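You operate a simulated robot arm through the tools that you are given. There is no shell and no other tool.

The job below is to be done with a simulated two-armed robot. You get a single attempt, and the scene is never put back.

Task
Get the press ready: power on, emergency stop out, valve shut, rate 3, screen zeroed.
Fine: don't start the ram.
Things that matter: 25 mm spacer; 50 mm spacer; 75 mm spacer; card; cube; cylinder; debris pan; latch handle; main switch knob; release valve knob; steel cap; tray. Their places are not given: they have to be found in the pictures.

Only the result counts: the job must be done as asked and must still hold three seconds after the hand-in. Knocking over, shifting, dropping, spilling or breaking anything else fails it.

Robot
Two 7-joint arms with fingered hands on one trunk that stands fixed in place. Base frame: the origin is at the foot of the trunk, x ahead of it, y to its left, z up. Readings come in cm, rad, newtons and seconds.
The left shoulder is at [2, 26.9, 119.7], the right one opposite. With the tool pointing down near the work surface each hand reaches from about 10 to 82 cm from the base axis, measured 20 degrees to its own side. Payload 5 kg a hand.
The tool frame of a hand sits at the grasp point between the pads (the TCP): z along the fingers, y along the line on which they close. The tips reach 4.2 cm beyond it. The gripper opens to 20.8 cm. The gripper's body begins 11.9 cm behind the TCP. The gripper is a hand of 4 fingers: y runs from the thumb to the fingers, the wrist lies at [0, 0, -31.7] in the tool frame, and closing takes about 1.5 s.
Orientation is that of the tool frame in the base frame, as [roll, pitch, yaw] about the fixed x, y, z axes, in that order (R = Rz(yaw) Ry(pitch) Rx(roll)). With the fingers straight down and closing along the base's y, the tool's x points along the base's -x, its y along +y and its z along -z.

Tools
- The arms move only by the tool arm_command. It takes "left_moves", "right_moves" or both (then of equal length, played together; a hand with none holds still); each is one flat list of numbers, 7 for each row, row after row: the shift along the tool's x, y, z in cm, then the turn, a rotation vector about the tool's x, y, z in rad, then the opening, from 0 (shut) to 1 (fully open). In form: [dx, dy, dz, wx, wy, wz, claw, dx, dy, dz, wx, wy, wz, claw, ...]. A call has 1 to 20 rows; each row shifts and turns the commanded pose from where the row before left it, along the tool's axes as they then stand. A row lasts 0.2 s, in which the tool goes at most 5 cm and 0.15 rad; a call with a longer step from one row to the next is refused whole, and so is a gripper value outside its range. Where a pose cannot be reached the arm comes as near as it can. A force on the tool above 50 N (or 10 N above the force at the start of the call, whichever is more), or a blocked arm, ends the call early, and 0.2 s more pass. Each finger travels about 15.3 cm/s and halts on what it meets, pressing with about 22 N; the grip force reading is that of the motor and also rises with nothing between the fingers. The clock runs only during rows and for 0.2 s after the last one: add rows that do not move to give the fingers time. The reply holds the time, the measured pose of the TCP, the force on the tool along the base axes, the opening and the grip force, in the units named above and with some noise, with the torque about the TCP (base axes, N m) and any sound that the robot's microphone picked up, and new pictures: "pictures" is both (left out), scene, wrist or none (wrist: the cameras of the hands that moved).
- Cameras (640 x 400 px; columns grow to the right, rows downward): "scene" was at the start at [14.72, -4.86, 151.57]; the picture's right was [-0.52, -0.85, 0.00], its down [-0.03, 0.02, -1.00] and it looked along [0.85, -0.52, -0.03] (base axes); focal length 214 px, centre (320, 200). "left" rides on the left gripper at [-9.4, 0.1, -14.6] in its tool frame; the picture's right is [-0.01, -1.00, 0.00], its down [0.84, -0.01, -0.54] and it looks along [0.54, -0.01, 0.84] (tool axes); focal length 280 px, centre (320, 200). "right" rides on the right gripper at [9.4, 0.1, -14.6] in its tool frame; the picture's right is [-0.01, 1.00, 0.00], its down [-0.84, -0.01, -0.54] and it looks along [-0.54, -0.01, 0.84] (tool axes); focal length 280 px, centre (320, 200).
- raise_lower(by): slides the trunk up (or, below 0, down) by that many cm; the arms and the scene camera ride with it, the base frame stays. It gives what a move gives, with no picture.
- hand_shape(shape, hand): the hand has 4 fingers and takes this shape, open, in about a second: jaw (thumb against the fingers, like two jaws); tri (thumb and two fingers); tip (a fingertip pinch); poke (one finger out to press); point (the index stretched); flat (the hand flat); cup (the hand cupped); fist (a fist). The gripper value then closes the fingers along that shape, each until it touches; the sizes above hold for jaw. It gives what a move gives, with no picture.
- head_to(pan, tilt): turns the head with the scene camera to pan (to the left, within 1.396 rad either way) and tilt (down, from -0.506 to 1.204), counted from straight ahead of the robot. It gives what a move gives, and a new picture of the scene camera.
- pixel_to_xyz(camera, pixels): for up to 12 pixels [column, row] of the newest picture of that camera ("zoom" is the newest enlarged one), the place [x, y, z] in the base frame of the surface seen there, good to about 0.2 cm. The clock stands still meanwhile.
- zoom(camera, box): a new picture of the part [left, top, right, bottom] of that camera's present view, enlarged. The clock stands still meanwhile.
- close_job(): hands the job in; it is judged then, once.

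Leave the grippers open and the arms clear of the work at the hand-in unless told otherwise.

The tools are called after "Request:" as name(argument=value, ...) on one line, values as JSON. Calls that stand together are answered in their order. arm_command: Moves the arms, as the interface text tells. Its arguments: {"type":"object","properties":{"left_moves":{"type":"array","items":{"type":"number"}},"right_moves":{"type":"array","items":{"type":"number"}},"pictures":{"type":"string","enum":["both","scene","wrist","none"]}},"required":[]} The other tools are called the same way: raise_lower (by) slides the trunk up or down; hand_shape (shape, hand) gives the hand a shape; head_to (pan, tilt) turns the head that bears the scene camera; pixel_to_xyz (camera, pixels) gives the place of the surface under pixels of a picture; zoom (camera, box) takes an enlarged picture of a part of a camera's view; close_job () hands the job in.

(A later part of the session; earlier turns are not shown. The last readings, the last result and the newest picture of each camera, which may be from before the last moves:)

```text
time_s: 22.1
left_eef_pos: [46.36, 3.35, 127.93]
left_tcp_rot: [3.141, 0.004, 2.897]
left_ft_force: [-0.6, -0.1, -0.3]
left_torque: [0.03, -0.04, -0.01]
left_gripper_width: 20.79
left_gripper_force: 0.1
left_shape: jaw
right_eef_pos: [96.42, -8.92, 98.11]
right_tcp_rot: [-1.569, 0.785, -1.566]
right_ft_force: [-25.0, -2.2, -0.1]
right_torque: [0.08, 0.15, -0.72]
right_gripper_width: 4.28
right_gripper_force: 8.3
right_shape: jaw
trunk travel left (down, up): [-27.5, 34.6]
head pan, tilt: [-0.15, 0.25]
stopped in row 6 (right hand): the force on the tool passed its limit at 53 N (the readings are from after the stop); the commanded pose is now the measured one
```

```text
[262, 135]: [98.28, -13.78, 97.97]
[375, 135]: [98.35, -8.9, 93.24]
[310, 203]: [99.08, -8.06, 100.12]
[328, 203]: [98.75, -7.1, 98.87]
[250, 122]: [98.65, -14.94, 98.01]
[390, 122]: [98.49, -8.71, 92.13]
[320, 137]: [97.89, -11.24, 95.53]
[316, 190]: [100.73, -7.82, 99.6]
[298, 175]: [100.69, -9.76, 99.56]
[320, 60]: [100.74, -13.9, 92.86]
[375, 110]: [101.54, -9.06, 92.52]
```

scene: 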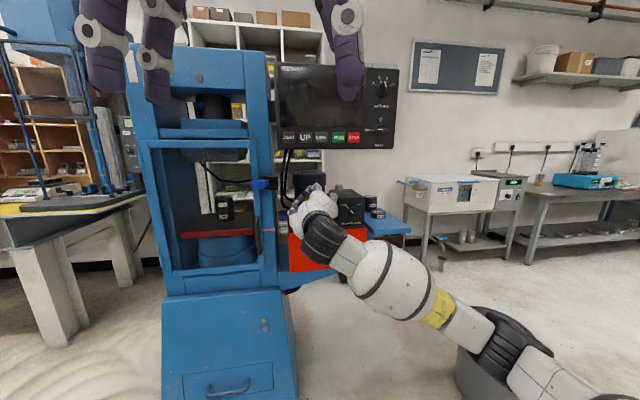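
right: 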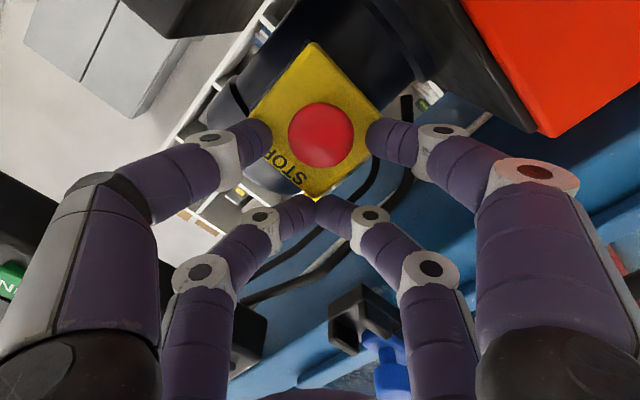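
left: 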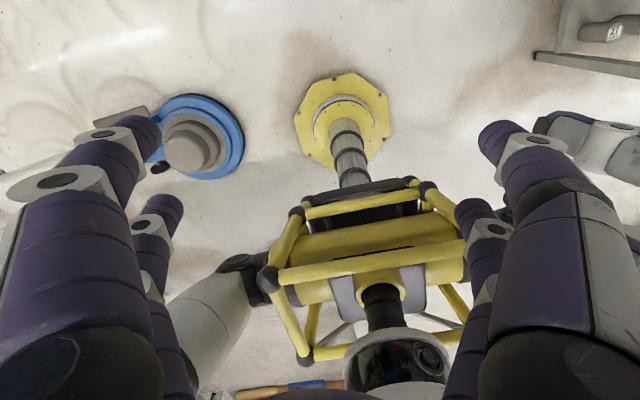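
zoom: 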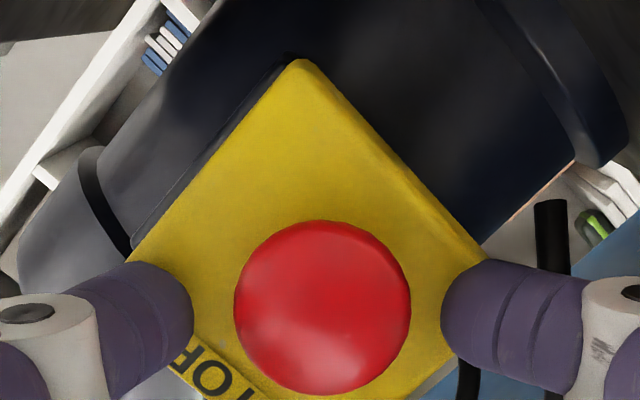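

The hidden fingertip ends reach the yellow face. I'll back off 0.6 cm, reset the fingers, and then close on the cap.

Request:
arm_command(right_moves=[0, 0, -0.5, 0, 0, 0, 0.3, 0, 0, 0, 0, 0, 0, 0.3, 0, 0, 0, 0, 0, 0, 0.3, 0, 0, 0, 0, 0, 0, 0.15, 0, 0, 0, 0, 0, 0, 0.0, 0, 0, 0, 0, 0, 0, 0.0, 0, 0, 0, 0, 0, 0, 0.0, 0, 0, 0, 0, 0, 0, 0.0], pictures="wrist")

Request:
zoom(camera="right", box=[200, 20, 440, 170])

```text
time_s: 23.9
left_eef_pos: [46.63, 3.43, 127.86]
left_tcp_rot: [-3.141, 0.002, 2.897]
left_ft_force: [0.1, -1.1, -0.4]
left_torque: [-0.01, -0.01, 0.02]
left_gripper_width: 20.79
left_gripper_force: 0.0
left_shape: jaw
right_eef_pos: [96.13, -8.93, 97.76]
right_tcp_rot: [-1.574, 0.786, -1.571]
right_ft_force: [-1.3, -0.9, -2.4]
right_torque: [-0.05, 0.03, 0.05]
right_gripper_width: 2.2
right_gripper_force: 22.0
right_shape: jaw
trunk travel left (down, up): [-27.5, 34.6]
head pan, tilt: [-0.15, 0.25]
```

right: 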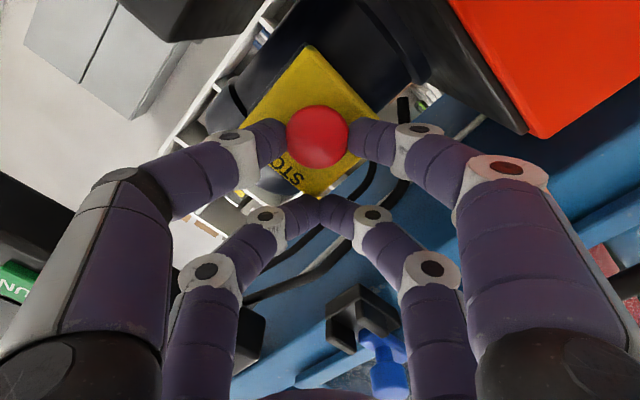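

```text
2.67 times, centred on (320, 95) of right
```

zoom: 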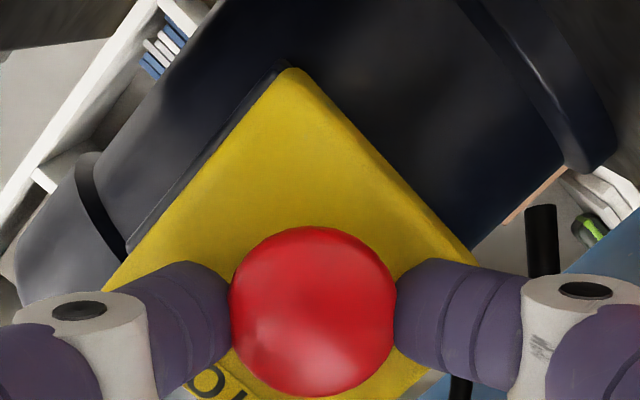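

The lower pair grips the cap firmly. I'll twist clockwise 45° about the cap axis.

Request:
arm_command(right_moves=[0.025, -0.3785, 0, 0, 0, 0.1309, 0, 0.025, -0.3785, 0, 0, 0, 0.1309, 0, 0.025, -0.3785, 0, 0, 0, 0.1309, 0, 0.025, -0.3785, 0, 0, 0, 0.1309, 0, 0.025, -0.3785, 0, 0, 0, 0.1309, 0, 0.025, -0.3785, 0, 0, 0, 0.1309, 0], pictures="wrist")

Request:
zoom(camera="right", box=[200, 20, 440, 170])

```text
time_s: 25.3
left_eef_pos: [46.51, 3.53, 127.85]
left_tcp_rot: [-3.138, 0.002, 2.898]
left_ft_force: [0.5, 1.1, -0.4]
left_torque: [0.01, -0.02, -0.01]
left_gripper_width: 20.8
left_gripper_force: 0.0
left_shape: jaw
right_eef_pos: [96.22, -11.12, 98.7]
right_tcp_rot: [2.647, 1.568, 2.653]
right_ft_force: [-4.7, 7.0, 0.8]
right_torque: [-0.46, 0.11, 0.37]
right_gripper_width: 2.08
right_gripper_force: 22.0
right_shape: jaw
trunk travel left (down, up): [-27.5, 34.6]
head pan, tilt: [-0.15, 0.25]
```

right: 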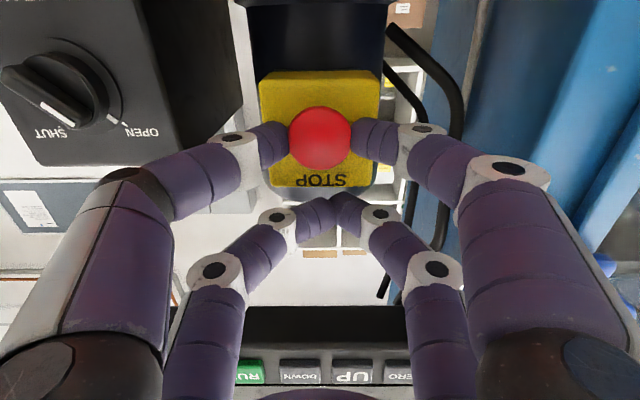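

```text
2.67 times, centred on (320, 95) of right
```

zoom: 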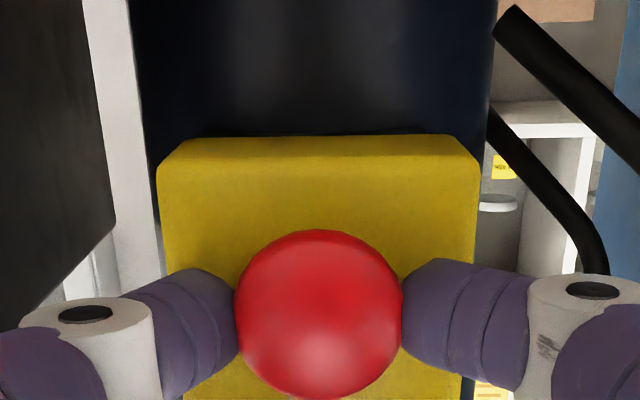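

I'll check whether the cap moved out, by measuring its apex.

Request:
pixel_to_xyz(camera="right", pixels=[[320, 135], [320, 120], [310, 140], [330, 140], [320, 150], [290, 90]])

```text
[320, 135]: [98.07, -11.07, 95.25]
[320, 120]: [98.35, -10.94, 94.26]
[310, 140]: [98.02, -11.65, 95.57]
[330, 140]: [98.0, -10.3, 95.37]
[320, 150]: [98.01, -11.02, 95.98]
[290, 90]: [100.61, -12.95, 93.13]
```

The apex is still at x≈98.0, so I'll continue twisting another 45°.

Request:
arm_command(right_moves=[0.025, -0.3785, 0, 0, 0, 0.1309, 0, 0.025, -0.3785, 0, 0, 0, 0.1309, 0, 0.025, -0.3785, 0, 0, 0, 0.1309, 0, 0.025, -0.3785, 0, 0, 0, 0.1309, 0, 0.025, -0.3785, 0, 0, 0, 0.1309, 0, 0.025, -0.3785, 0, 0, 0, 0.1309, 0], pictures="wrist")

Request:
pixel_to_xyz(camera="right", pixels=[[320, 135], [320, 120], [310, 140], [330, 140], [320, 150]])

```text
time_s: 26.7
left_eef_pos: [46.76, 3.39, 127.72]
left_tcp_rot: [-3.141, 0.002, 2.898]
left_ft_force: [-0.4, 0.6, -0.7]
left_torque: [0.04, 0.03, 0.03]
left_gripper_width: 20.79
left_gripper_force: 0.1
left_shape: jaw
right_eef_pos: [96.35, -12.99, 97.88]
right_tcp_rot: [1.576, 0.783, 1.58]
right_ft_force: [16.8, -0.8, 0.0]
right_torque: [-0.7, -0.37, -0.39]
right_gripper_width: 1.88
right_gripper_force: 21.5
right_shape: jaw
trunk travel left (down, up): [-27.5, 34.6]
head pan, tilt: [-0.15, 0.25]
```

right: 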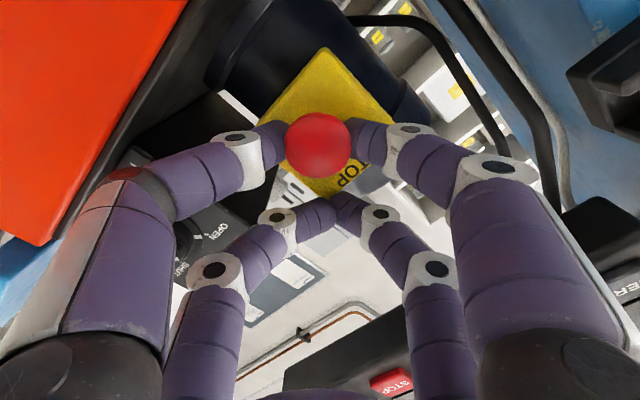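

```text
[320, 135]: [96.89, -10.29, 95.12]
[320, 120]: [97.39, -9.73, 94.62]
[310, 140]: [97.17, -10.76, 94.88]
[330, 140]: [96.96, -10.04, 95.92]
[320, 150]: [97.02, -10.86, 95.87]
```

The cap's apex moved from x≈98.0 to ≈96.95, so it released. I open the fingers and back straight off.

Request:
arm_command(right_moves=[0, 0, 0, 0, 0, 0, 0.3, 0, 0, 0, 0, 0, 0, 0.3, 0, 0, 0, 0, 0, 0, 0.3, 0, 0, 0, 0, 0, 0, 0.3, 0, 0, -2, 0, 0, 0, 0.3, 0, 0, -3, 0, 0, 0, 0.3, 0, 0, -3, 0, 0, 0, 0.3, 0, 0, -3, 0, 0, 0, 0.3, 0, 0, 0, 0, 0, 0, 0.3])

Request:
zoom(camera="right", box=[240, 20, 400, 150])

Request:
pixel_to_xyz(camera="right", pixels=[[320, 110], [320, 100], [310, 105], [330, 105], [320, 120]])

```text
time_s: 28.7
left_eef_pos: [46.65, 3.36, 127.85]
left_tcp_rot: [-3.141, 0.002, 2.899]
left_ft_force: [-0.3, 0.2, 0.3]
left_torque: [-0.02, -0.04, -0.01]
left_gripper_width: 20.81
left_gripper_force: 0.1
left_shape: jaw
right_eef_pos: [85.22, -12.82, 98.26]
right_tcp_rot: [1.573, 0.787, 1.575]
right_ft_force: [-0.2, -0.5, 0.1]
right_torque: [0.01, 0.02, 0.01]
right_gripper_width: 6.2
right_gripper_force: 0.0
right_shape: jaw
trunk travel left (down, up): [-27.5, 34.6]
head pan, tilt: [-0.15, 0.25]
```

scene: 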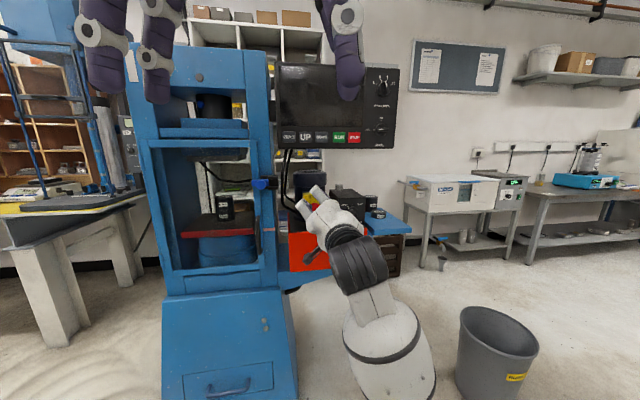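
right: 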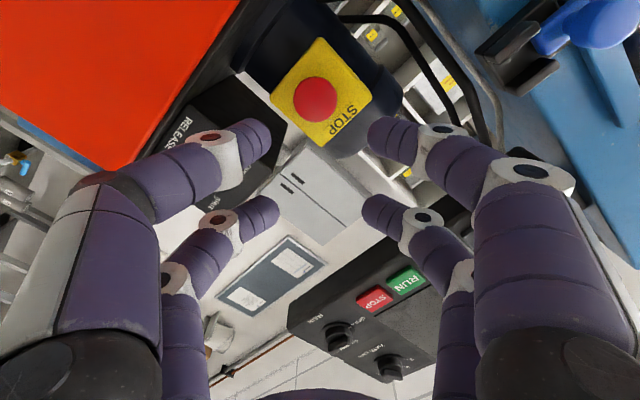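

```text
3.08 times, centred on (320, 85) of right
```

zoom: 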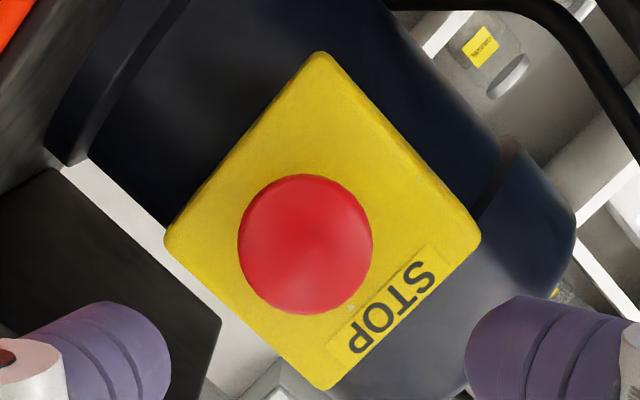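

```text
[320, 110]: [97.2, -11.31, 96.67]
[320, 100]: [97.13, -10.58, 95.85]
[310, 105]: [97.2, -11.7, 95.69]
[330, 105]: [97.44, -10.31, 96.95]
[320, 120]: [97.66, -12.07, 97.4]
```

The stop is out (apex now at 97.1). Next is the valve. I'll turn the hand back to -45° and move in front of the valve knob, centred at about (y -26.55, z 92.95).

Request:
arm_command(right_moves=[0, 0, 0, 0, 0, -0.1309, 0.3, 0, 0, 0, 0, 0, -0.1309, 0.3, 0, 0, 0, 0, 0, -0.1309, 0.3, 0, 0, 0, 0, 0, -0.1309, 0.3, 0, 0, 0, 0, 0, -0.1309, 0.3, 0, 0, 0, 0, 0, -0.1309, 0.3, 0, 0, 0, 0, 0, -0.1309, 0.3, 0, 0, 0, 0, 0, -0.1309, 0.3, 0, 0, 0, 0, 0, -0.1309, 0.3, 0, 0, 0, 0, 0, -0.1309, 0.3, 0, 0, 0, 0, 0, -0.1309, 0.3, 0, 0, 0, 0, 0, -0.1309, 0.3, 2.645, -1.49, 0.5, 0, 0, 0, 0.25, 2.645, -1.49, 0.5, 0, 0, 0, 0.25, 2.645, -1.49, 0.5, 0, 0, 0, 0.25, 2.645, -1.49, 0.5, 0, 0, 0, 0.25, 0, 0, 0, 0, 0, 0, 0.25])

Request:
zoom(camera="right", box=[240, 40, 400, 140])

```text
time_s: 32.3
left_eef_pos: [46.57, 3.45, 127.87]
left_tcp_rot: [-3.141, 0.002, 2.9]
left_ft_force: [0.2, 0.3, 0.4]
left_torque: [0.0, 0.0, 0.0]
left_gripper_width: 20.78
left_gripper_force: 0.1
left_shape: jaw
right_eef_pos: [87.31, -24.6, 94.78]
right_tcp_rot: [-1.571, 0.786, -1.566]
right_ft_force: [0.4, 0.4, 0.5]
right_torque: [0.01, -0.01, 0.01]
right_gripper_width: 5.23
right_gripper_force: 0.0
right_shape: jaw
trunk travel left (down, up): [-27.5, 34.6]
head pan, tilt: [-0.15, 0.25]
```

scene: 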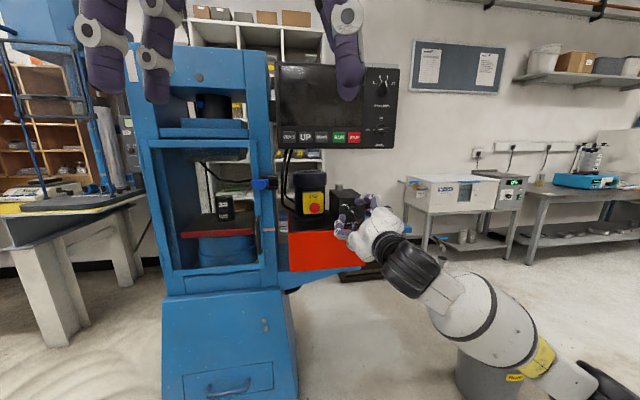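
right: 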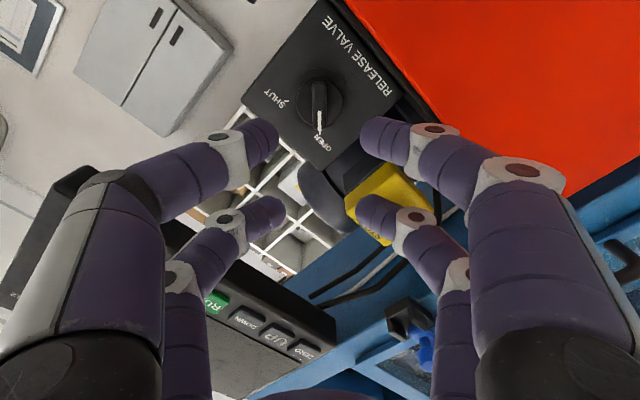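

```text
4.00 times, centred on (320, 90) of right
```

zoom: 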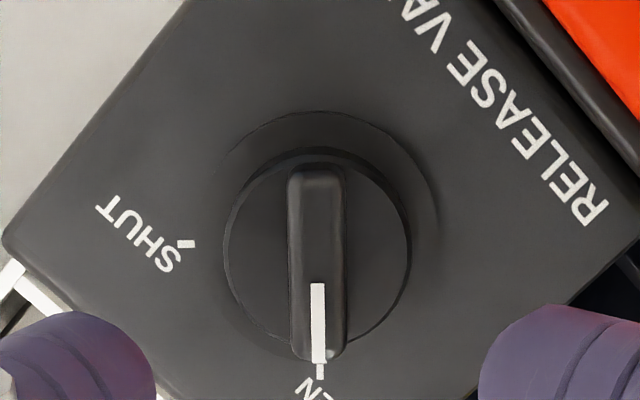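

The knob bar is aligned with the tool (vertical at zoom col 317). I advance 7.9 cm and close.

Request:
arm_command(right_moves=[0, 0, 2.5, 0, 0, 0, 0.25, 0, 0, 2.5, 0, 0, 0, 0.25, 0, 0, 1.5, 0, 0, 0, 0.25, 0, 0, 1.4, 0, 0, 0, 0.25, 0, 0, 0, 0, 0, 0, 0.25, 0, 0, 0, 0, 0, 0, 0.1, 0, 0, 0, 0, 0, 0, 0, 0, 0, 0, 0, 0, 0, 0, 0, 0, 0, 0, 0, 0, 0, 0, 0, 0, 0, 0, 0, 0], pictures="wrist")

Request:
zoom(camera="right", box=[200, 20, 440, 170])

```text
time_s: 34.5
left_eef_pos: [46.53, 3.47, 127.96]
left_tcp_rot: [-3.14, 0.003, 2.899]
left_ft_force: [-0.5, -0.4, -0.8]
left_torque: [0.02, -0.01, 0.03]
left_gripper_width: 20.82
left_gripper_force: 0.1
left_shape: jaw
right_eef_pos: [95.1, -24.67, 94.52]
right_tcp_rot: [-1.572, 0.787, -1.567]
right_ft_force: [-2.8, 2.9, -1.8]
right_torque: [0.11, 0.17, 0.1]
right_gripper_width: 0.83
right_gripper_force: 22.6
right_shape: jaw
trunk travel left (down, up): [-27.5, 34.6]
head pan, tilt: [-0.15, 0.25]
```

right: 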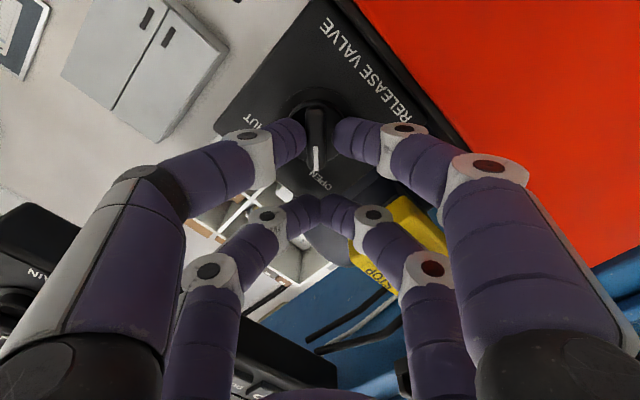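

```text
2.67 times, centred on (320, 95) of right
```

zoom: 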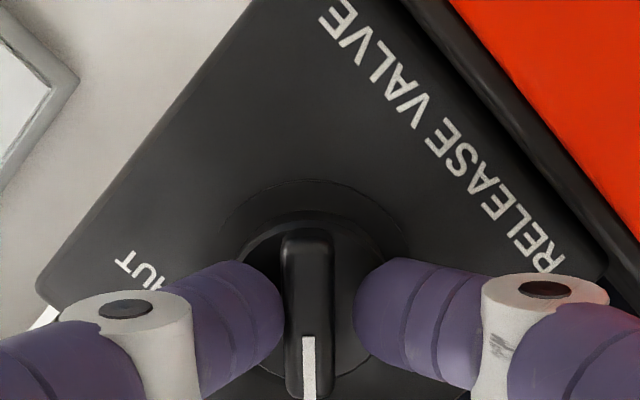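

The grip reads closed on something about 1.6 cm wide at the bar. I'll turn clockwise 45° about the knob axis and look.

Request:
arm_command(right_moves=[0.025, -0.3785, 0, 0, 0, 0.1309, 0, 0.025, -0.3785, 0, 0, 0, 0.1309, 0, 0.025, -0.3785, 0, 0, 0, 0.1309, 0, 0.025, -0.3785, 0, 0, 0, 0.1309, 0, 0.025, -0.3785, 0, 0, 0, 0.1309, 0, 0.025, -0.3785, 0, 0, 0, 0.1309, 0], pictures="wrist")

Request:
zoom(camera="right", box=[200, 20, 440, 170])

```text
time_s: 35.9
left_eef_pos: [46.59, 3.5, 127.77]
left_tcp_rot: [-3.14, 0.001, 2.899]
left_ft_force: [0.2, -0.9, 0.3]
left_torque: [0.0, -0.02, 0.04]
left_gripper_width: 20.77
left_gripper_force: 0.1
left_shape: jaw
right_eef_pos: [95.13, -26.53, 95.55]
right_tcp_rot: [2.412, 1.57, 2.418]
right_ft_force: [-21.8, 9.9, -12.7]
right_torque: [0.34, 1.15, 0.84]
right_gripper_width: 0.87
right_gripper_force: 21.9
right_shape: jaw
trunk travel left (down, up): [-27.5, 34.6]
head pan, tilt: [-0.15, 0.25]
```

right: 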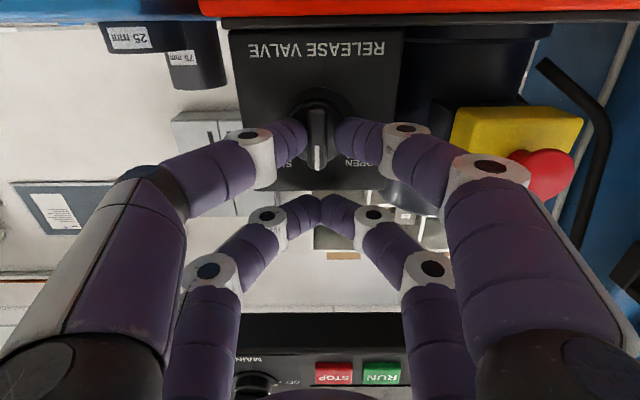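

```text
2.67 times, centred on (320, 95) of right
```

zoom: 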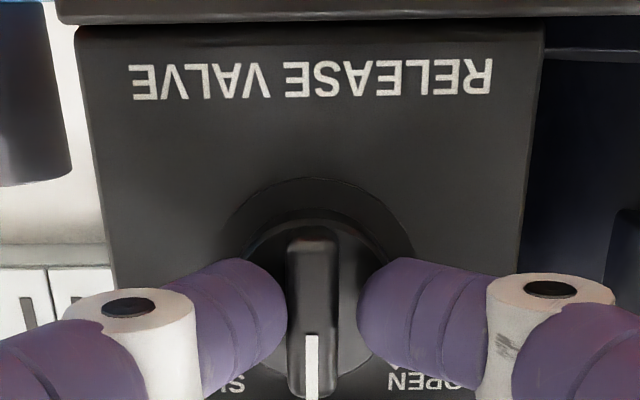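

The bar turned with the hand to the vertical. A -22 N push-back suggests the tips press on the disc, so I'll ease back 0.2 cm while turning the remaining 45°.

Request:
arm_command(right_moves=[0.025, -0.3785, -0.1, 0, 0, 0.1309, 0, 0.025, -0.3785, -0.1, 0, 0, 0.1309, 0, 0.025, -0.3785, 0, 0, 0, 0.1309, 0, 0.025, -0.3785, 0, 0, 0, 0.1309, 0, 0.025, -0.3785, 0, 0, 0, 0.1309, 0, 0.025, -0.3785, 0, 0, 0, 0.1309, 0], pictures="wrist")

Request:
zoom(camera="right", box=[200, 20, 440, 170])

```text
time_s: 37.3
left_eef_pos: [46.65, 3.52, 127.82]
left_tcp_rot: [-3.14, 0.001, 2.899]
left_ft_force: [-0.3, 0.7, -0.5]
left_torque: [-0.01, 0.0, -0.02]
left_gripper_width: 20.79
left_gripper_force: 0.0
left_shape: jaw
right_eef_pos: [94.93, -28.82, 94.9]
right_tcp_rot: [1.571, 0.784, 1.574]
right_ft_force: [6.0, 7.8, 1.7]
right_torque: [0.08, -0.29, 0.4]
right_gripper_width: 0.73
right_gripper_force: 22.0
right_shape: jaw
trunk travel left (down, up): [-27.5, 34.6]
head pan, tilt: [-0.15, 0.25]
```

right: 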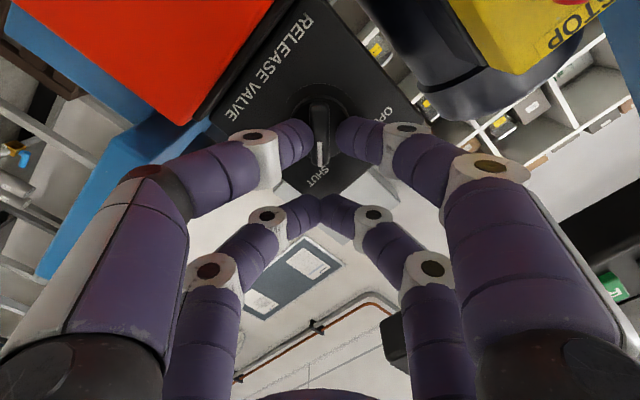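

```text
2.67 times, centred on (320, 95) of right
```

zoom: 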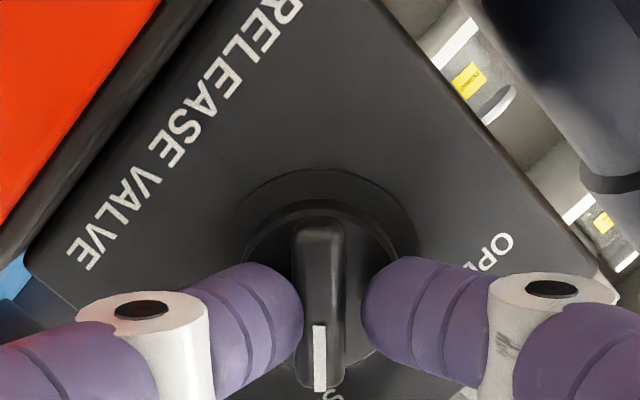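

The bar now points at SHUT. I release, back off and check the alignment.

Request:
arm_command(right_moves=[0, 0, 0, 0, 0, 0, 0.25, 0, 0, 0, 0, 0, 0, 0.25, 0, 0, 0, 0, 0, 0, 0.25, 0, 0, 0, 0, 0, 0, 0.25, 0, 0, -2, 0, 0, 0, 0.25, 0, 0, -3, 0, 0, 0, 0.25, 0, 0, -3, 0, 0, 0, 0.25, 0, 0, -3, 0, 0, 0, 0.25, 0, 0, 0, 0, 0, 0, 0.25])

Request:
zoom(camera="right", box=[240, 40, 400, 140])

```text
time_s: 39.3
left_eef_pos: [46.6, 3.46, 127.81]
left_tcp_rot: [3.141, 0.004, 2.899]
left_ft_force: [-0.3, -0.3, 0.4]
left_torque: [0.03, -0.01, 0.02]
left_gripper_width: 20.79
left_gripper_force: 0.0
left_shape: jaw
right_eef_pos: [83.77, -28.92, 94.95]
right_tcp_rot: [1.574, 0.785, 1.575]
right_ft_force: [-0.3, 0.0, 0.2]
right_torque: [0.03, 0.02, 0.01]
right_gripper_width: 5.17
right_gripper_force: 0.0
right_shape: jaw
trunk travel left (down, up): [-27.5, 34.6]
head pan, tilt: [-0.15, 0.25]
```

scene: 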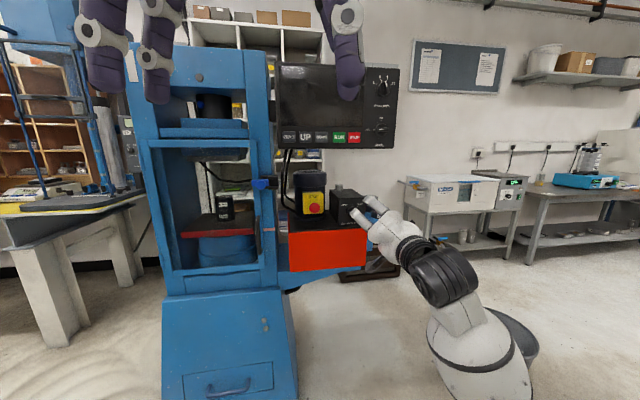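
right: 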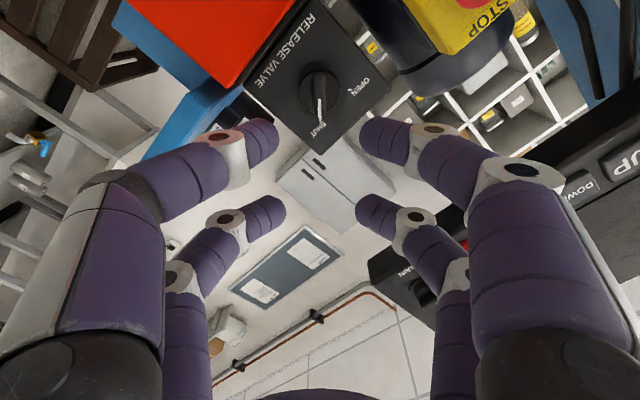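

```text
4.00 times, centred on (320, 90) of right
```

zoom: 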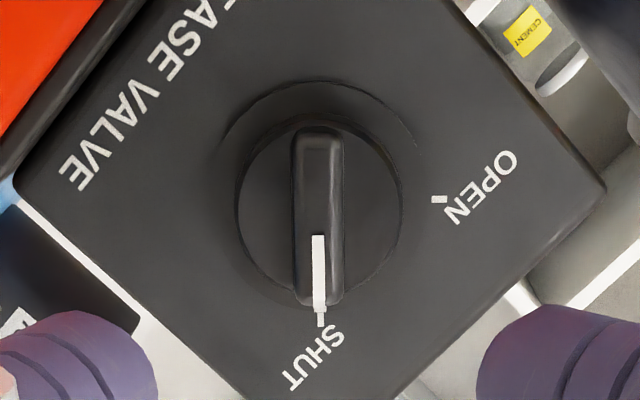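

The valve is at SHUT, aligned with its mark. Next comes the console. I rotate the hand to -90° to match the MAIN bar's horizontal position, then raise the trunk by 29 cm.

Request:
arm_command(right_moves=[0, 0, 0, 0, 0, -0.1309, 0.25, 0, 0, 0, 0, 0, -0.1309, 0.25, 0, 0, 0, 0, 0, -0.1309, 0.25, 0, 0, 0, 0, 0, -0.1309, 0.25, 0, 0, 0, 0, 0, -0.1309, 0.25, 0, 0, 0, 0, 0, -0.1309, 0.25, 0, 0, 0, 0, 0, -0.1309, 0.25, 0, 0, 0, 0, 0, -0.1309, 0.25, 0, 0, 0, 0, 0, -0.1309, 0.25, 0, 0, 0, 0, 0, -0.1309, 0.25, 0, 0, 0, 0, 0, -0.1309, 0.25, 0, 0, 0, 0, 0, -0.1309, 0.25, 0, 0, 0, 0, 0, -0.1309, 0.25, 0, 0, 0, 0, 0, -0.1309, 0.25, 0, 0, 0, 0, 0, -0.1309, 0.25, 0, 0, 0, 0, 0, -0.1309, 0.25, 0, 0, 0, 0, 0, -0.1309, 0.25, 0, 0, 0, 0, 0, -0.1309, 0.25, 0, 0, 0, 0, 0, 0, 0.25], pictures="scene")

Request:
raise_lower(by=29)

Request:
arm_command(right_moves=[0, 0, 0, 0, 0, 0, 0.25])

```text
time_s: 43.3
left_eef_pos: [46.68, 3.48, 127.79]
left_tcp_rot: [3.141, 0.001, 2.897]
left_ft_force: [-0.5, 0.0, 0.4]
left_torque: [0.02, 0.03, 0.02]
left_gripper_width: 20.81
left_gripper_force: 0.0
left_shape: jaw
right_eef_pos: [83.99, -28.82, 94.78]
right_tcp_rot: [-1.572, -0.002, -1.568]
right_ft_force: [0.7, 0.1, 0.2]
right_torque: [-0.01, 0.02, 0.02]
right_gripper_width: 5.15
right_gripper_force: 0.1
right_shape: jaw
trunk travel left (down, up): [-27.5, 34.6]
head pan, tilt: [-0.15, 0.25]
```

scene: 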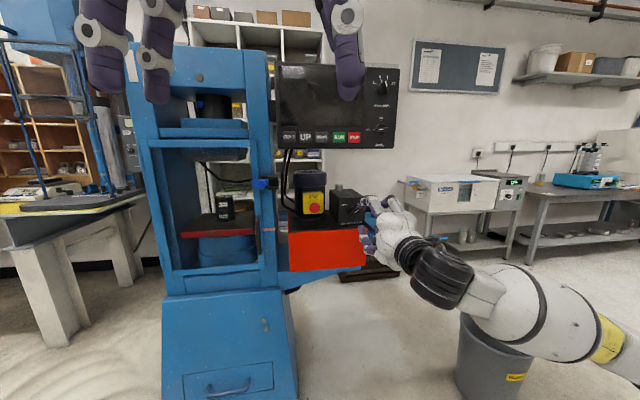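

```text
time_s: 46.2
left_eef_pos: [46.64, 3.5, 156.79]
left_tcp_rot: [-3.141, 0.001, 2.898]
left_ft_force: [0.3, -0.4, -0.2]
left_torque: [0.01, 0.05, 0.01]
left_gripper_width: 20.8
left_gripper_force: 0.0
left_shape: jaw
right_eef_pos: [84.04, -28.74, 123.72]
right_tcp_rot: [-1.574, -0.001, -1.568]
right_ft_force: [0.3, -1.1, -0.1]
right_torque: [-0.02, -0.02, -0.02]
right_gripper_width: 5.16
right_gripper_force: 0.0
right_shape: jaw
trunk travel left (down, up): [-56.5, 5.6]
head pan, tilt: [-0.15, 0.25]
```

```text
time_s: 46.6
left_eef_pos: [46.65, 3.48, 156.86]
left_tcp_rot: [3.141, 0.001, 2.895]
left_ft_force: [0.7, -0.7, -0.3]
left_torque: [-0.01, 0.0, 0.02]
left_gripper_width: 20.82
left_gripper_force: 0.1
left_shape: jaw
right_eef_pos: [83.99, -28.83, 123.79]
right_tcp_rot: [-1.571, 0.0, -1.566]
right_ft_force: [0.0, 0.5, -0.4]
right_torque: [-0.02, -0.01, 0.01]
right_gripper_width: 5.16
right_gripper_force: 0.0
right_shape: jaw
trunk travel left (down, up): [-56.5, 5.6]
head pan, tilt: [-0.15, 0.25]
```

scene: 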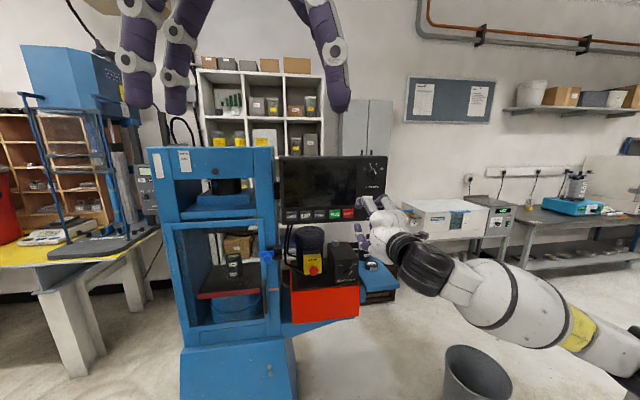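
right: 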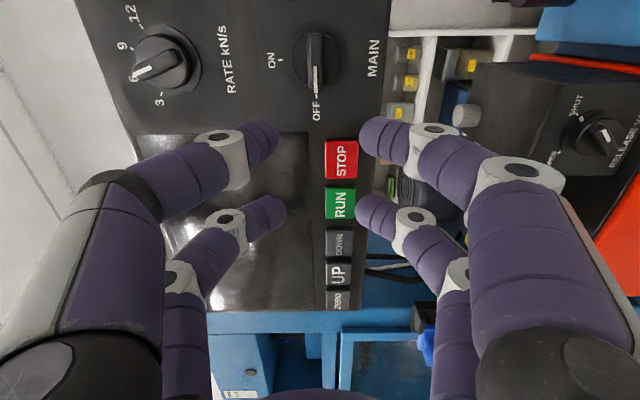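

The wrist camera now sees MAIN around (315,60) and RATE around (160,62). I'll enlarge and measure both.

Request:
zoom(camera="right", box=[255, 15, 395, 125])

Request:
pixel_to_xyz(camera="right", pixels=[[315, 45], [315, 60], [315, 80], [295, 65], [335, 65], [337, 55], [293, 55], [317, 105], [282, 57], [340, 160], [340, 182]])

Request:
zoom(camera="right", box=[95, 0, 235, 115])

Request:
pixel_to_xyz(camera="zoom", pixels=[[300, 270], [200, 300], [370, 230], [305, 400], [140, 250], [190, 90], [290, 420], [160, 340], [400, 170], [440, 270]])

```text
3.64 times, centred on (325, 70) of right
```

zoom: 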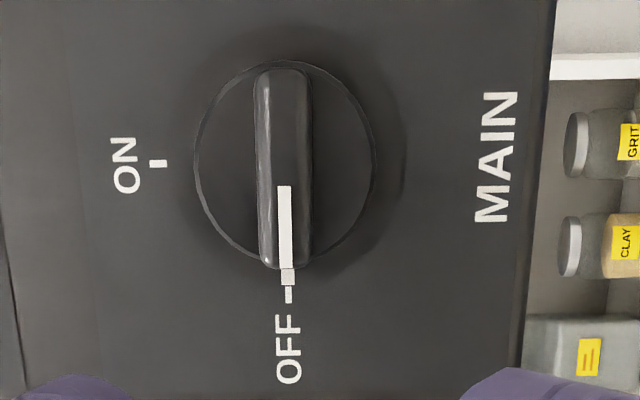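

```text
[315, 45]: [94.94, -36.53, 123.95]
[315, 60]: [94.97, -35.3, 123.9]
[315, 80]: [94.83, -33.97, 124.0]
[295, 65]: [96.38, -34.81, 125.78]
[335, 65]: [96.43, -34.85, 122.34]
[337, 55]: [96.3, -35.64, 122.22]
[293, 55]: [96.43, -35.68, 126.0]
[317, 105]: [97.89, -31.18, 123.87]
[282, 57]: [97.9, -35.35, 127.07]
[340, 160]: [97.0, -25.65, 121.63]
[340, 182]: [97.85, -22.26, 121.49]
```

```text
3.48 times, centred on (165, 58) of right
```

zoom: 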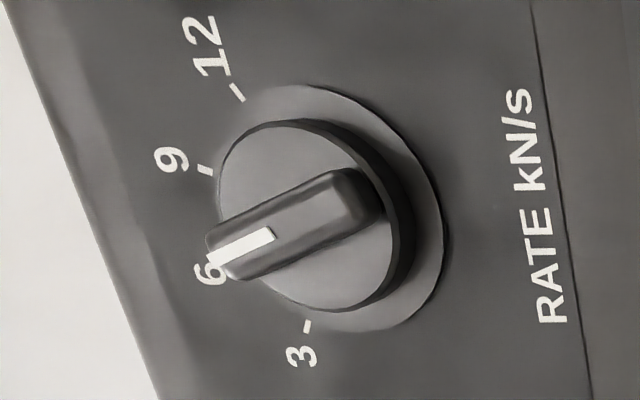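

```text
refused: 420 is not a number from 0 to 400
```

MAIN's centre is about (y -35.15, z 123.95), bar front at x≈94.9, disc front at 96.4. I'll repeat the RATE query with valid pixels.

Request:
pixel_to_xyz(camera="zoom", pixels=[[300, 215], [240, 247], [345, 200], [307, 326], [212, 259], [205, 170], [238, 91], [300, 150], [330, 280], [430, 240], [270, 300], [290, 86]])

```text
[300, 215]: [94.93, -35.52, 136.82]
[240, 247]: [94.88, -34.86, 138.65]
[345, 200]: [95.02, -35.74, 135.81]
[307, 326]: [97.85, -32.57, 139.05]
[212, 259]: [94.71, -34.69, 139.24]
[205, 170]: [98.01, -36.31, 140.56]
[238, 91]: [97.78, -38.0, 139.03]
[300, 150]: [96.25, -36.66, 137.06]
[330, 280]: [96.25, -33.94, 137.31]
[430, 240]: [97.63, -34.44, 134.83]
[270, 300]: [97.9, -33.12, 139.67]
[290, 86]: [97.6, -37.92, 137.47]
```

RATE's centre is about (y -35.3, z 137.5), with its marks at ±20° and ±60°. First MAIN: I shift to align, advance to x≈92 and close.

Request:
arm_command(right_moves=[1.71, -0.08, 0, 0, 0, 0, 0.25, 1.71, -0.08, 0, 0, 0, 0, 0.25, 0, 0, 2.5, 0, 0, 0, 0.25, 0, 0, 2.5, 0, 0, 0, 0.25, 0, 0, 1.5, 0, 0, 0, 0.25, 0, 0, 1.5, 0, 0, 0, 0.25, 0, 0, 0, 0, 0, 0, 0.25, 0, 0, 0, 0, 0, 0, 0.1, 0, 0, 0, 0, 0, 0, 0, 0, 0, 0, 0, 0, 0, 0, 0, 0, 0, 0, 0, 0, 0, 0, 0, 0, 0, 0, 0, 0], pictures="wrist")

Request:
zoom(camera="right", box=[200, 20, 440, 170])

```text
time_s: 49.2
left_eef_pos: [46.51, 3.37, 156.69]
left_tcp_rot: [-3.141, 0.002, 2.898]
left_ft_force: [-0.1, 0.1, 0.2]
left_torque: [-0.01, 0.0, -0.01]
left_gripper_width: 20.78
left_gripper_force: 0.1
left_shape: jaw
right_eef_pos: [91.85, -32.32, 123.98]
right_tcp_rot: [-1.572, -0.001, -1.569]
right_ft_force: [1.1, -0.8, 1.9]
right_torque: [-0.01, -0.08, 0.07]
right_gripper_width: 0.49
right_gripper_force: 22.0
right_shape: jaw
trunk travel left (down, up): [-56.5, 5.6]
head pan, tilt: [-0.15, 0.25]
```

right: 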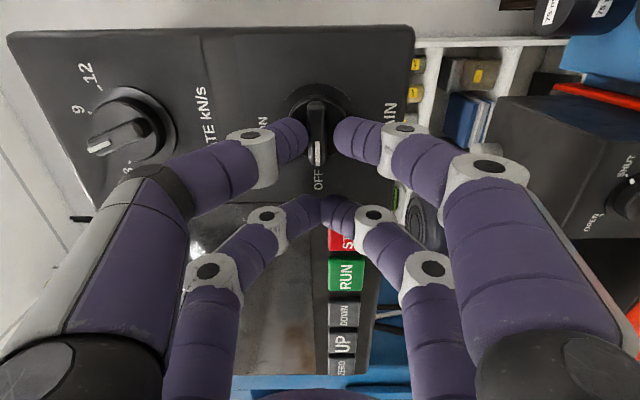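

```text
2.67 times, centred on (320, 95) of right
```

zoom: 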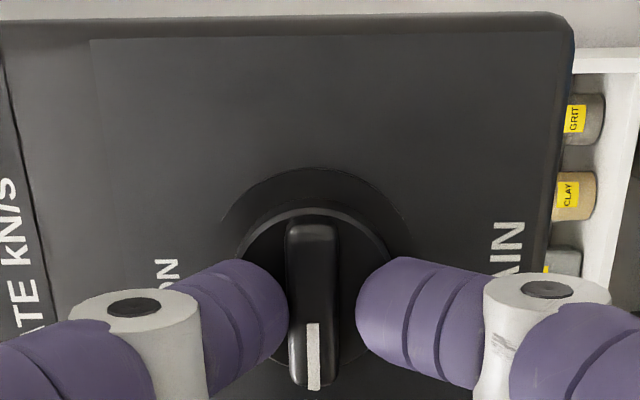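

Gripped, with low force. I'll turn clockwise 90° about the knob axis, to ON, in two halves.

Request:
arm_command(right_moves=[0.025, -0.3785, 0, 0, 0, 0.1309, 0, 0.025, -0.3785, 0, 0, 0, 0.1309, 0, 0.025, -0.3785, 0, 0, 0, 0.1309, 0, 0.025, -0.3785, 0, 0, 0, 0.1309, 0, 0.025, -0.3785, 0, 0, 0, 0.1309, 0, 0.025, -0.3785, 0, 0, 0, 0.1309, 0], pictures="wrist")

Request:
zoom(camera="right", box=[200, 20, 440, 170])

```text
time_s: 50.6
left_eef_pos: [46.66, 3.49, 156.81]
left_tcp_rot: [-3.141, 0.001, 2.899]
left_ft_force: [0.5, 0.3, 0.2]
left_torque: [-0.01, 0.02, -0.01]
left_gripper_width: 20.79
left_gripper_force: 0.1
left_shape: jaw
right_eef_pos: [91.86, -32.93, 126.04]
right_tcp_rot: [-1.571, 0.787, -1.565]
right_ft_force: [7.0, -1.1, 3.8]
right_torque: [-0.13, -0.31, 0.13]
right_gripper_width: 0.47
right_gripper_force: 22.0
right_shape: jaw
trunk travel left (down, up): [-56.5, 5.6]
head pan, tilt: [-0.15, 0.25]
```

right: 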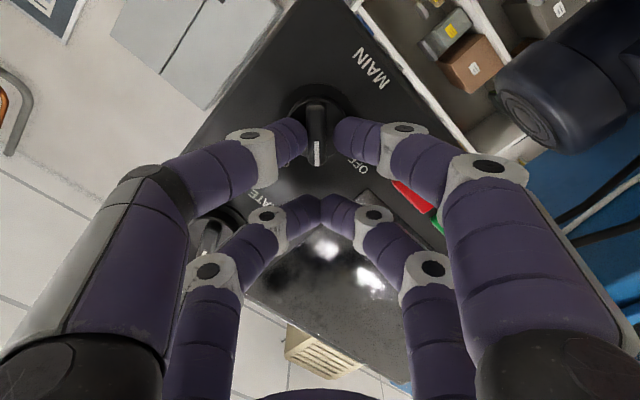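

```text
2.67 times, centred on (320, 95) of right
```

zoom: 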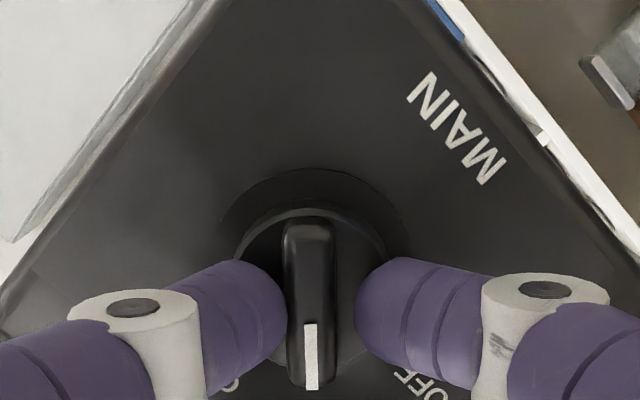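

The knob follows. I'll do the second half.

Request:
arm_command(right_moves=[0.025, -0.3785, 0, 0, 0, 0.1309, 0, 0.025, -0.3785, 0, 0, 0, 0.1309, 0, 0.025, -0.3785, 0, 0, 0, 0.1309, 0, 0.025, -0.3785, 0, 0, 0, 0.1309, 0, 0.025, -0.3785, 0, 0, 0, 0.1309, 0, 0.025, -0.3785, 0, 0, 0, 0.1309, 0, 0, 0, 0, 0, 0, 0, 0], pictures="both")

Request:
zoom(camera="right", box=[200, 20, 440, 170])

Request:
zoom(camera="scene", box=[270, 140, 410, 230])

```text
time_s: 52.2
left_eef_pos: [46.59, 3.41, 156.83]
left_tcp_rot: [-3.14, 0.001, 2.897]
left_ft_force: [0.2, 0.5, 0.0]
left_torque: [0.02, 0.0, 0.01]
left_gripper_width: 20.78
left_gripper_force: 0.1
left_shape: jaw
right_eef_pos: [91.9, -35.14, 127.06]
right_tcp_rot: [1.908, 1.568, 1.912]
right_ft_force: [-1.8, -0.7, 2.5]
right_torque: [0.01, 0.0, -0.01]
right_gripper_width: 0.43
right_gripper_force: 21.8
right_shape: jaw
trunk travel left (down, up): [-56.5, 5.6]
head pan, tilt: [-0.15, 0.25]
```

scene: 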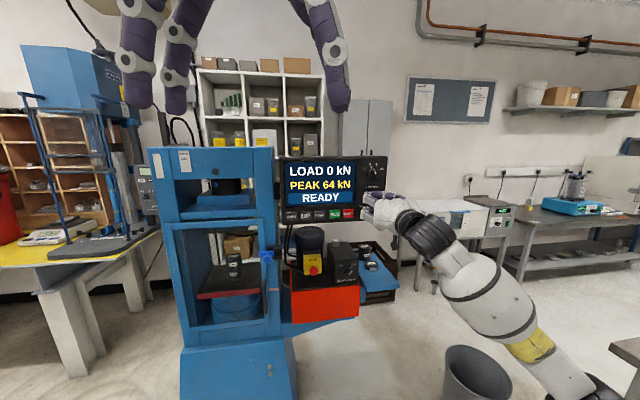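
right: 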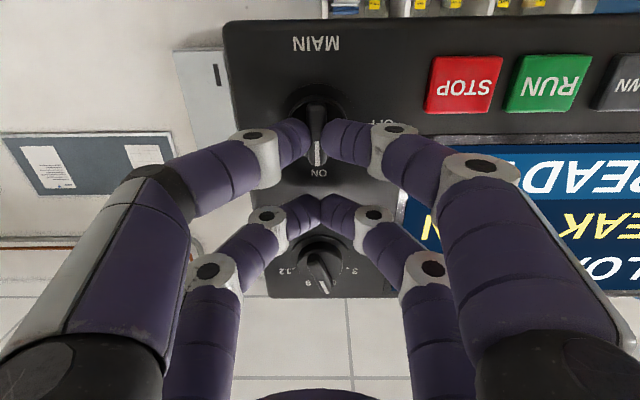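

```text
2.67 times, centred on (320, 95) of right
```

zoom: 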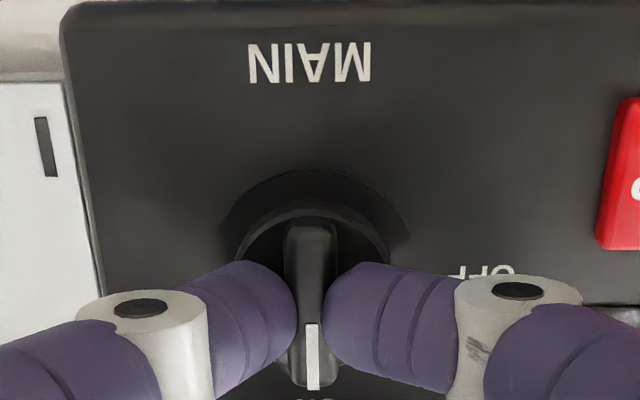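

```text
4.44 times, centred on (340, 185) of scene
```

zoom: 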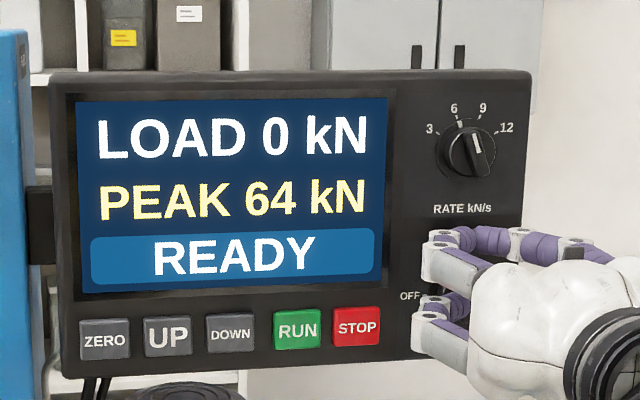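

The screen lights up: LOAD 0, PEAK 64, READY. I release, back off, and go up to the RATE knob with the hand at -20°.

Request:
arm_command(right_moves=[0, 0, 0, 0, 0, 0, 0.25, 0, 0, 0, 0, 0, 0, 0.25, 0, 0, 0, 0, 0, 0, 0.25, 0, 0, 0, 0, 0, 0, 0.25, 0, 0, -2, 0, 0, 0, 0.25, 0, 0, -3, 0, 0, 0, 0.25, 0, 0, -3, 0, 0, 0, 0.25, -3.28, 0.21, 0, 0, 0, 0, 0.25, -3.28, 0.21, 0, 0, 0, 0, 0.25, -3.28, 0.21, 0, 0, 0, 0, 0.25, -3.28, 0.21, 0, 0, 0, 0, 0.25, 0, 0, 0, 0, 0, -0.1164, 0.25, 0, 0, 0, 0, 0, -0.1164, 0.25, 0, 0, 0, 0, 0, -0.1164, 0.25, 0, 0, 0, 0, 0, 0, 0.25], pictures="both")

Request:
zoom(camera="right", box=[240, 20, 400, 120])

```text
time_s: 55.4
left_eef_pos: [46.56, 3.5, 156.8]
left_tcp_rot: [-3.141, 0.002, 2.899]
left_ft_force: [0.8, 0.2, 0.0]
left_torque: [-0.04, -0.01, 0.0]
left_gripper_width: 20.79
left_gripper_force: 0.1
left_shape: jaw
right_eef_pos: [84.14, -34.37, 139.98]
right_tcp_rot: [-1.575, 1.221, -1.571]
right_ft_force: [1.2, 0.0, 0.3]
right_torque: [0.0, -0.03, -0.04]
right_gripper_width: 5.18
right_gripper_force: 0.0
right_shape: jaw
trunk travel left (down, up): [-56.5, 5.6]
head pan, tilt: [-0.15, 0.25]
```

scene: 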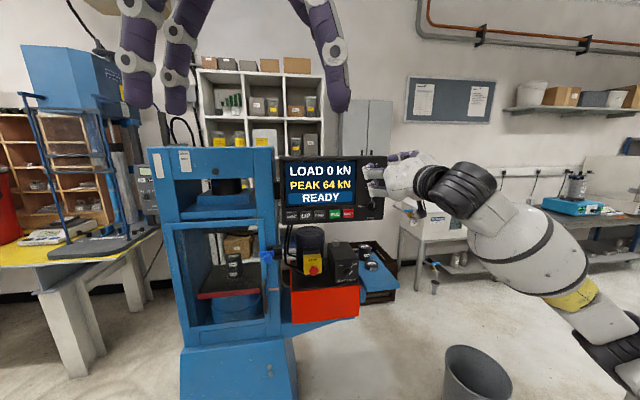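
right: 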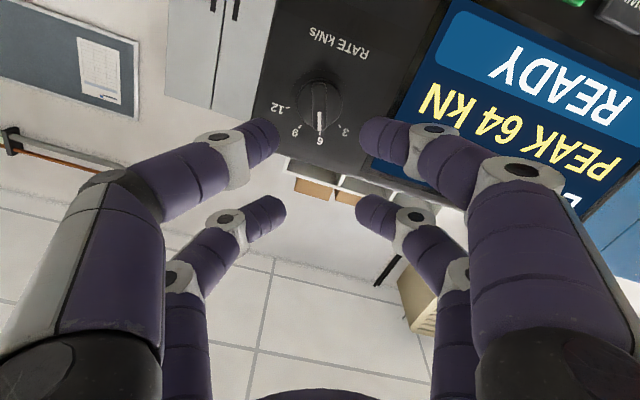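

```text
4.00 times, centred on (320, 70) of right
```

zoom: 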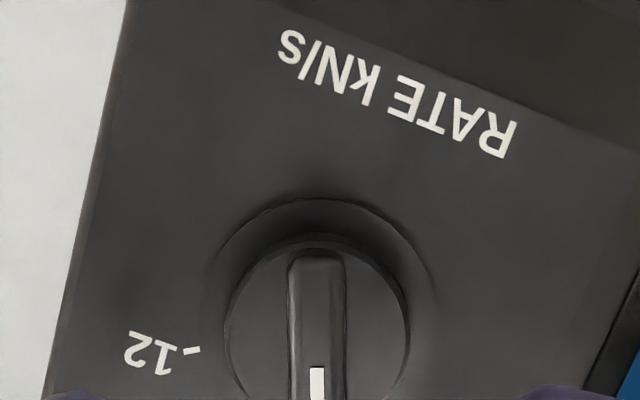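

The RATE bar is aligned with the tool (col ~319). I advance 7.75 cm and close.

Request:
arm_command(right_moves=[0, 0, 2.5, 0, 0, 0, 0.25, 0, 0, 2.5, 0, 0, 0, 0.25, 0, 0, 1.5, 0, 0, 0, 0.25, 0, 0, 1.25, 0, 0, 0, 0.25, 0, 0, 0, 0, 0, 0, 0.25, 0, 0, 0, 0, 0, 0, 0.1, 0, 0, 0, 0, 0, 0, 0, 0, 0, 0, 0, 0, 0, 0, 0, 0, 0, 0, 0, 0, 0, 0, 0, 0, 0, 0, 0, 0], pictures="wrist")

Request:
zoom(camera="right", box=[200, 20, 440, 170])

```text
time_s: 57.6
left_eef_pos: [46.52, 3.43, 156.91]
left_tcp_rot: [-3.141, 0.002, 2.897]
left_ft_force: [-1.3, 0.2, 0.4]
left_torque: [-0.03, -0.02, 0.01]
left_gripper_width: 20.77
left_gripper_force: 0.0
left_shape: jaw
right_eef_pos: [91.7, -34.41, 139.99]
right_tcp_rot: [-1.572, 1.222, -1.569]
right_ft_force: [0.4, 0.5, 0.9]
right_torque: [0.02, -0.08, 0.05]
right_gripper_width: 0.0
right_gripper_force: 22.0
right_shape: jaw
trunk travel left (down, up): [-56.5, 5.6]
head pan, tilt: [-0.15, 0.25]
```

right: 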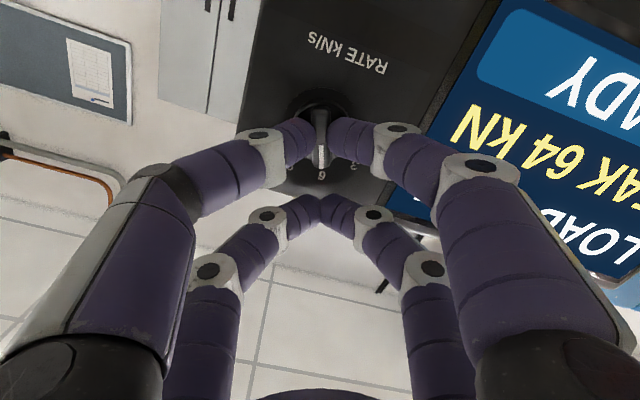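

```text
2.67 times, centred on (320, 95) of right
```

zoom: 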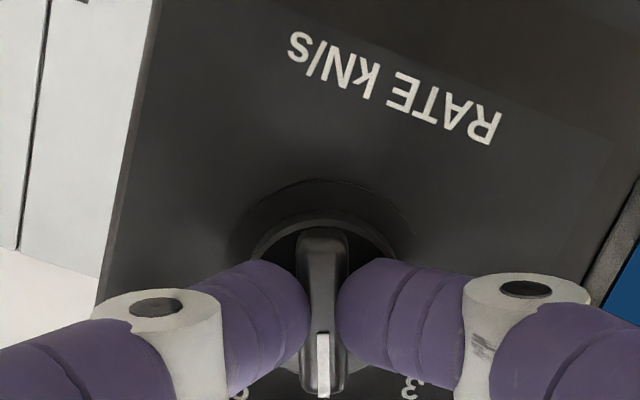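

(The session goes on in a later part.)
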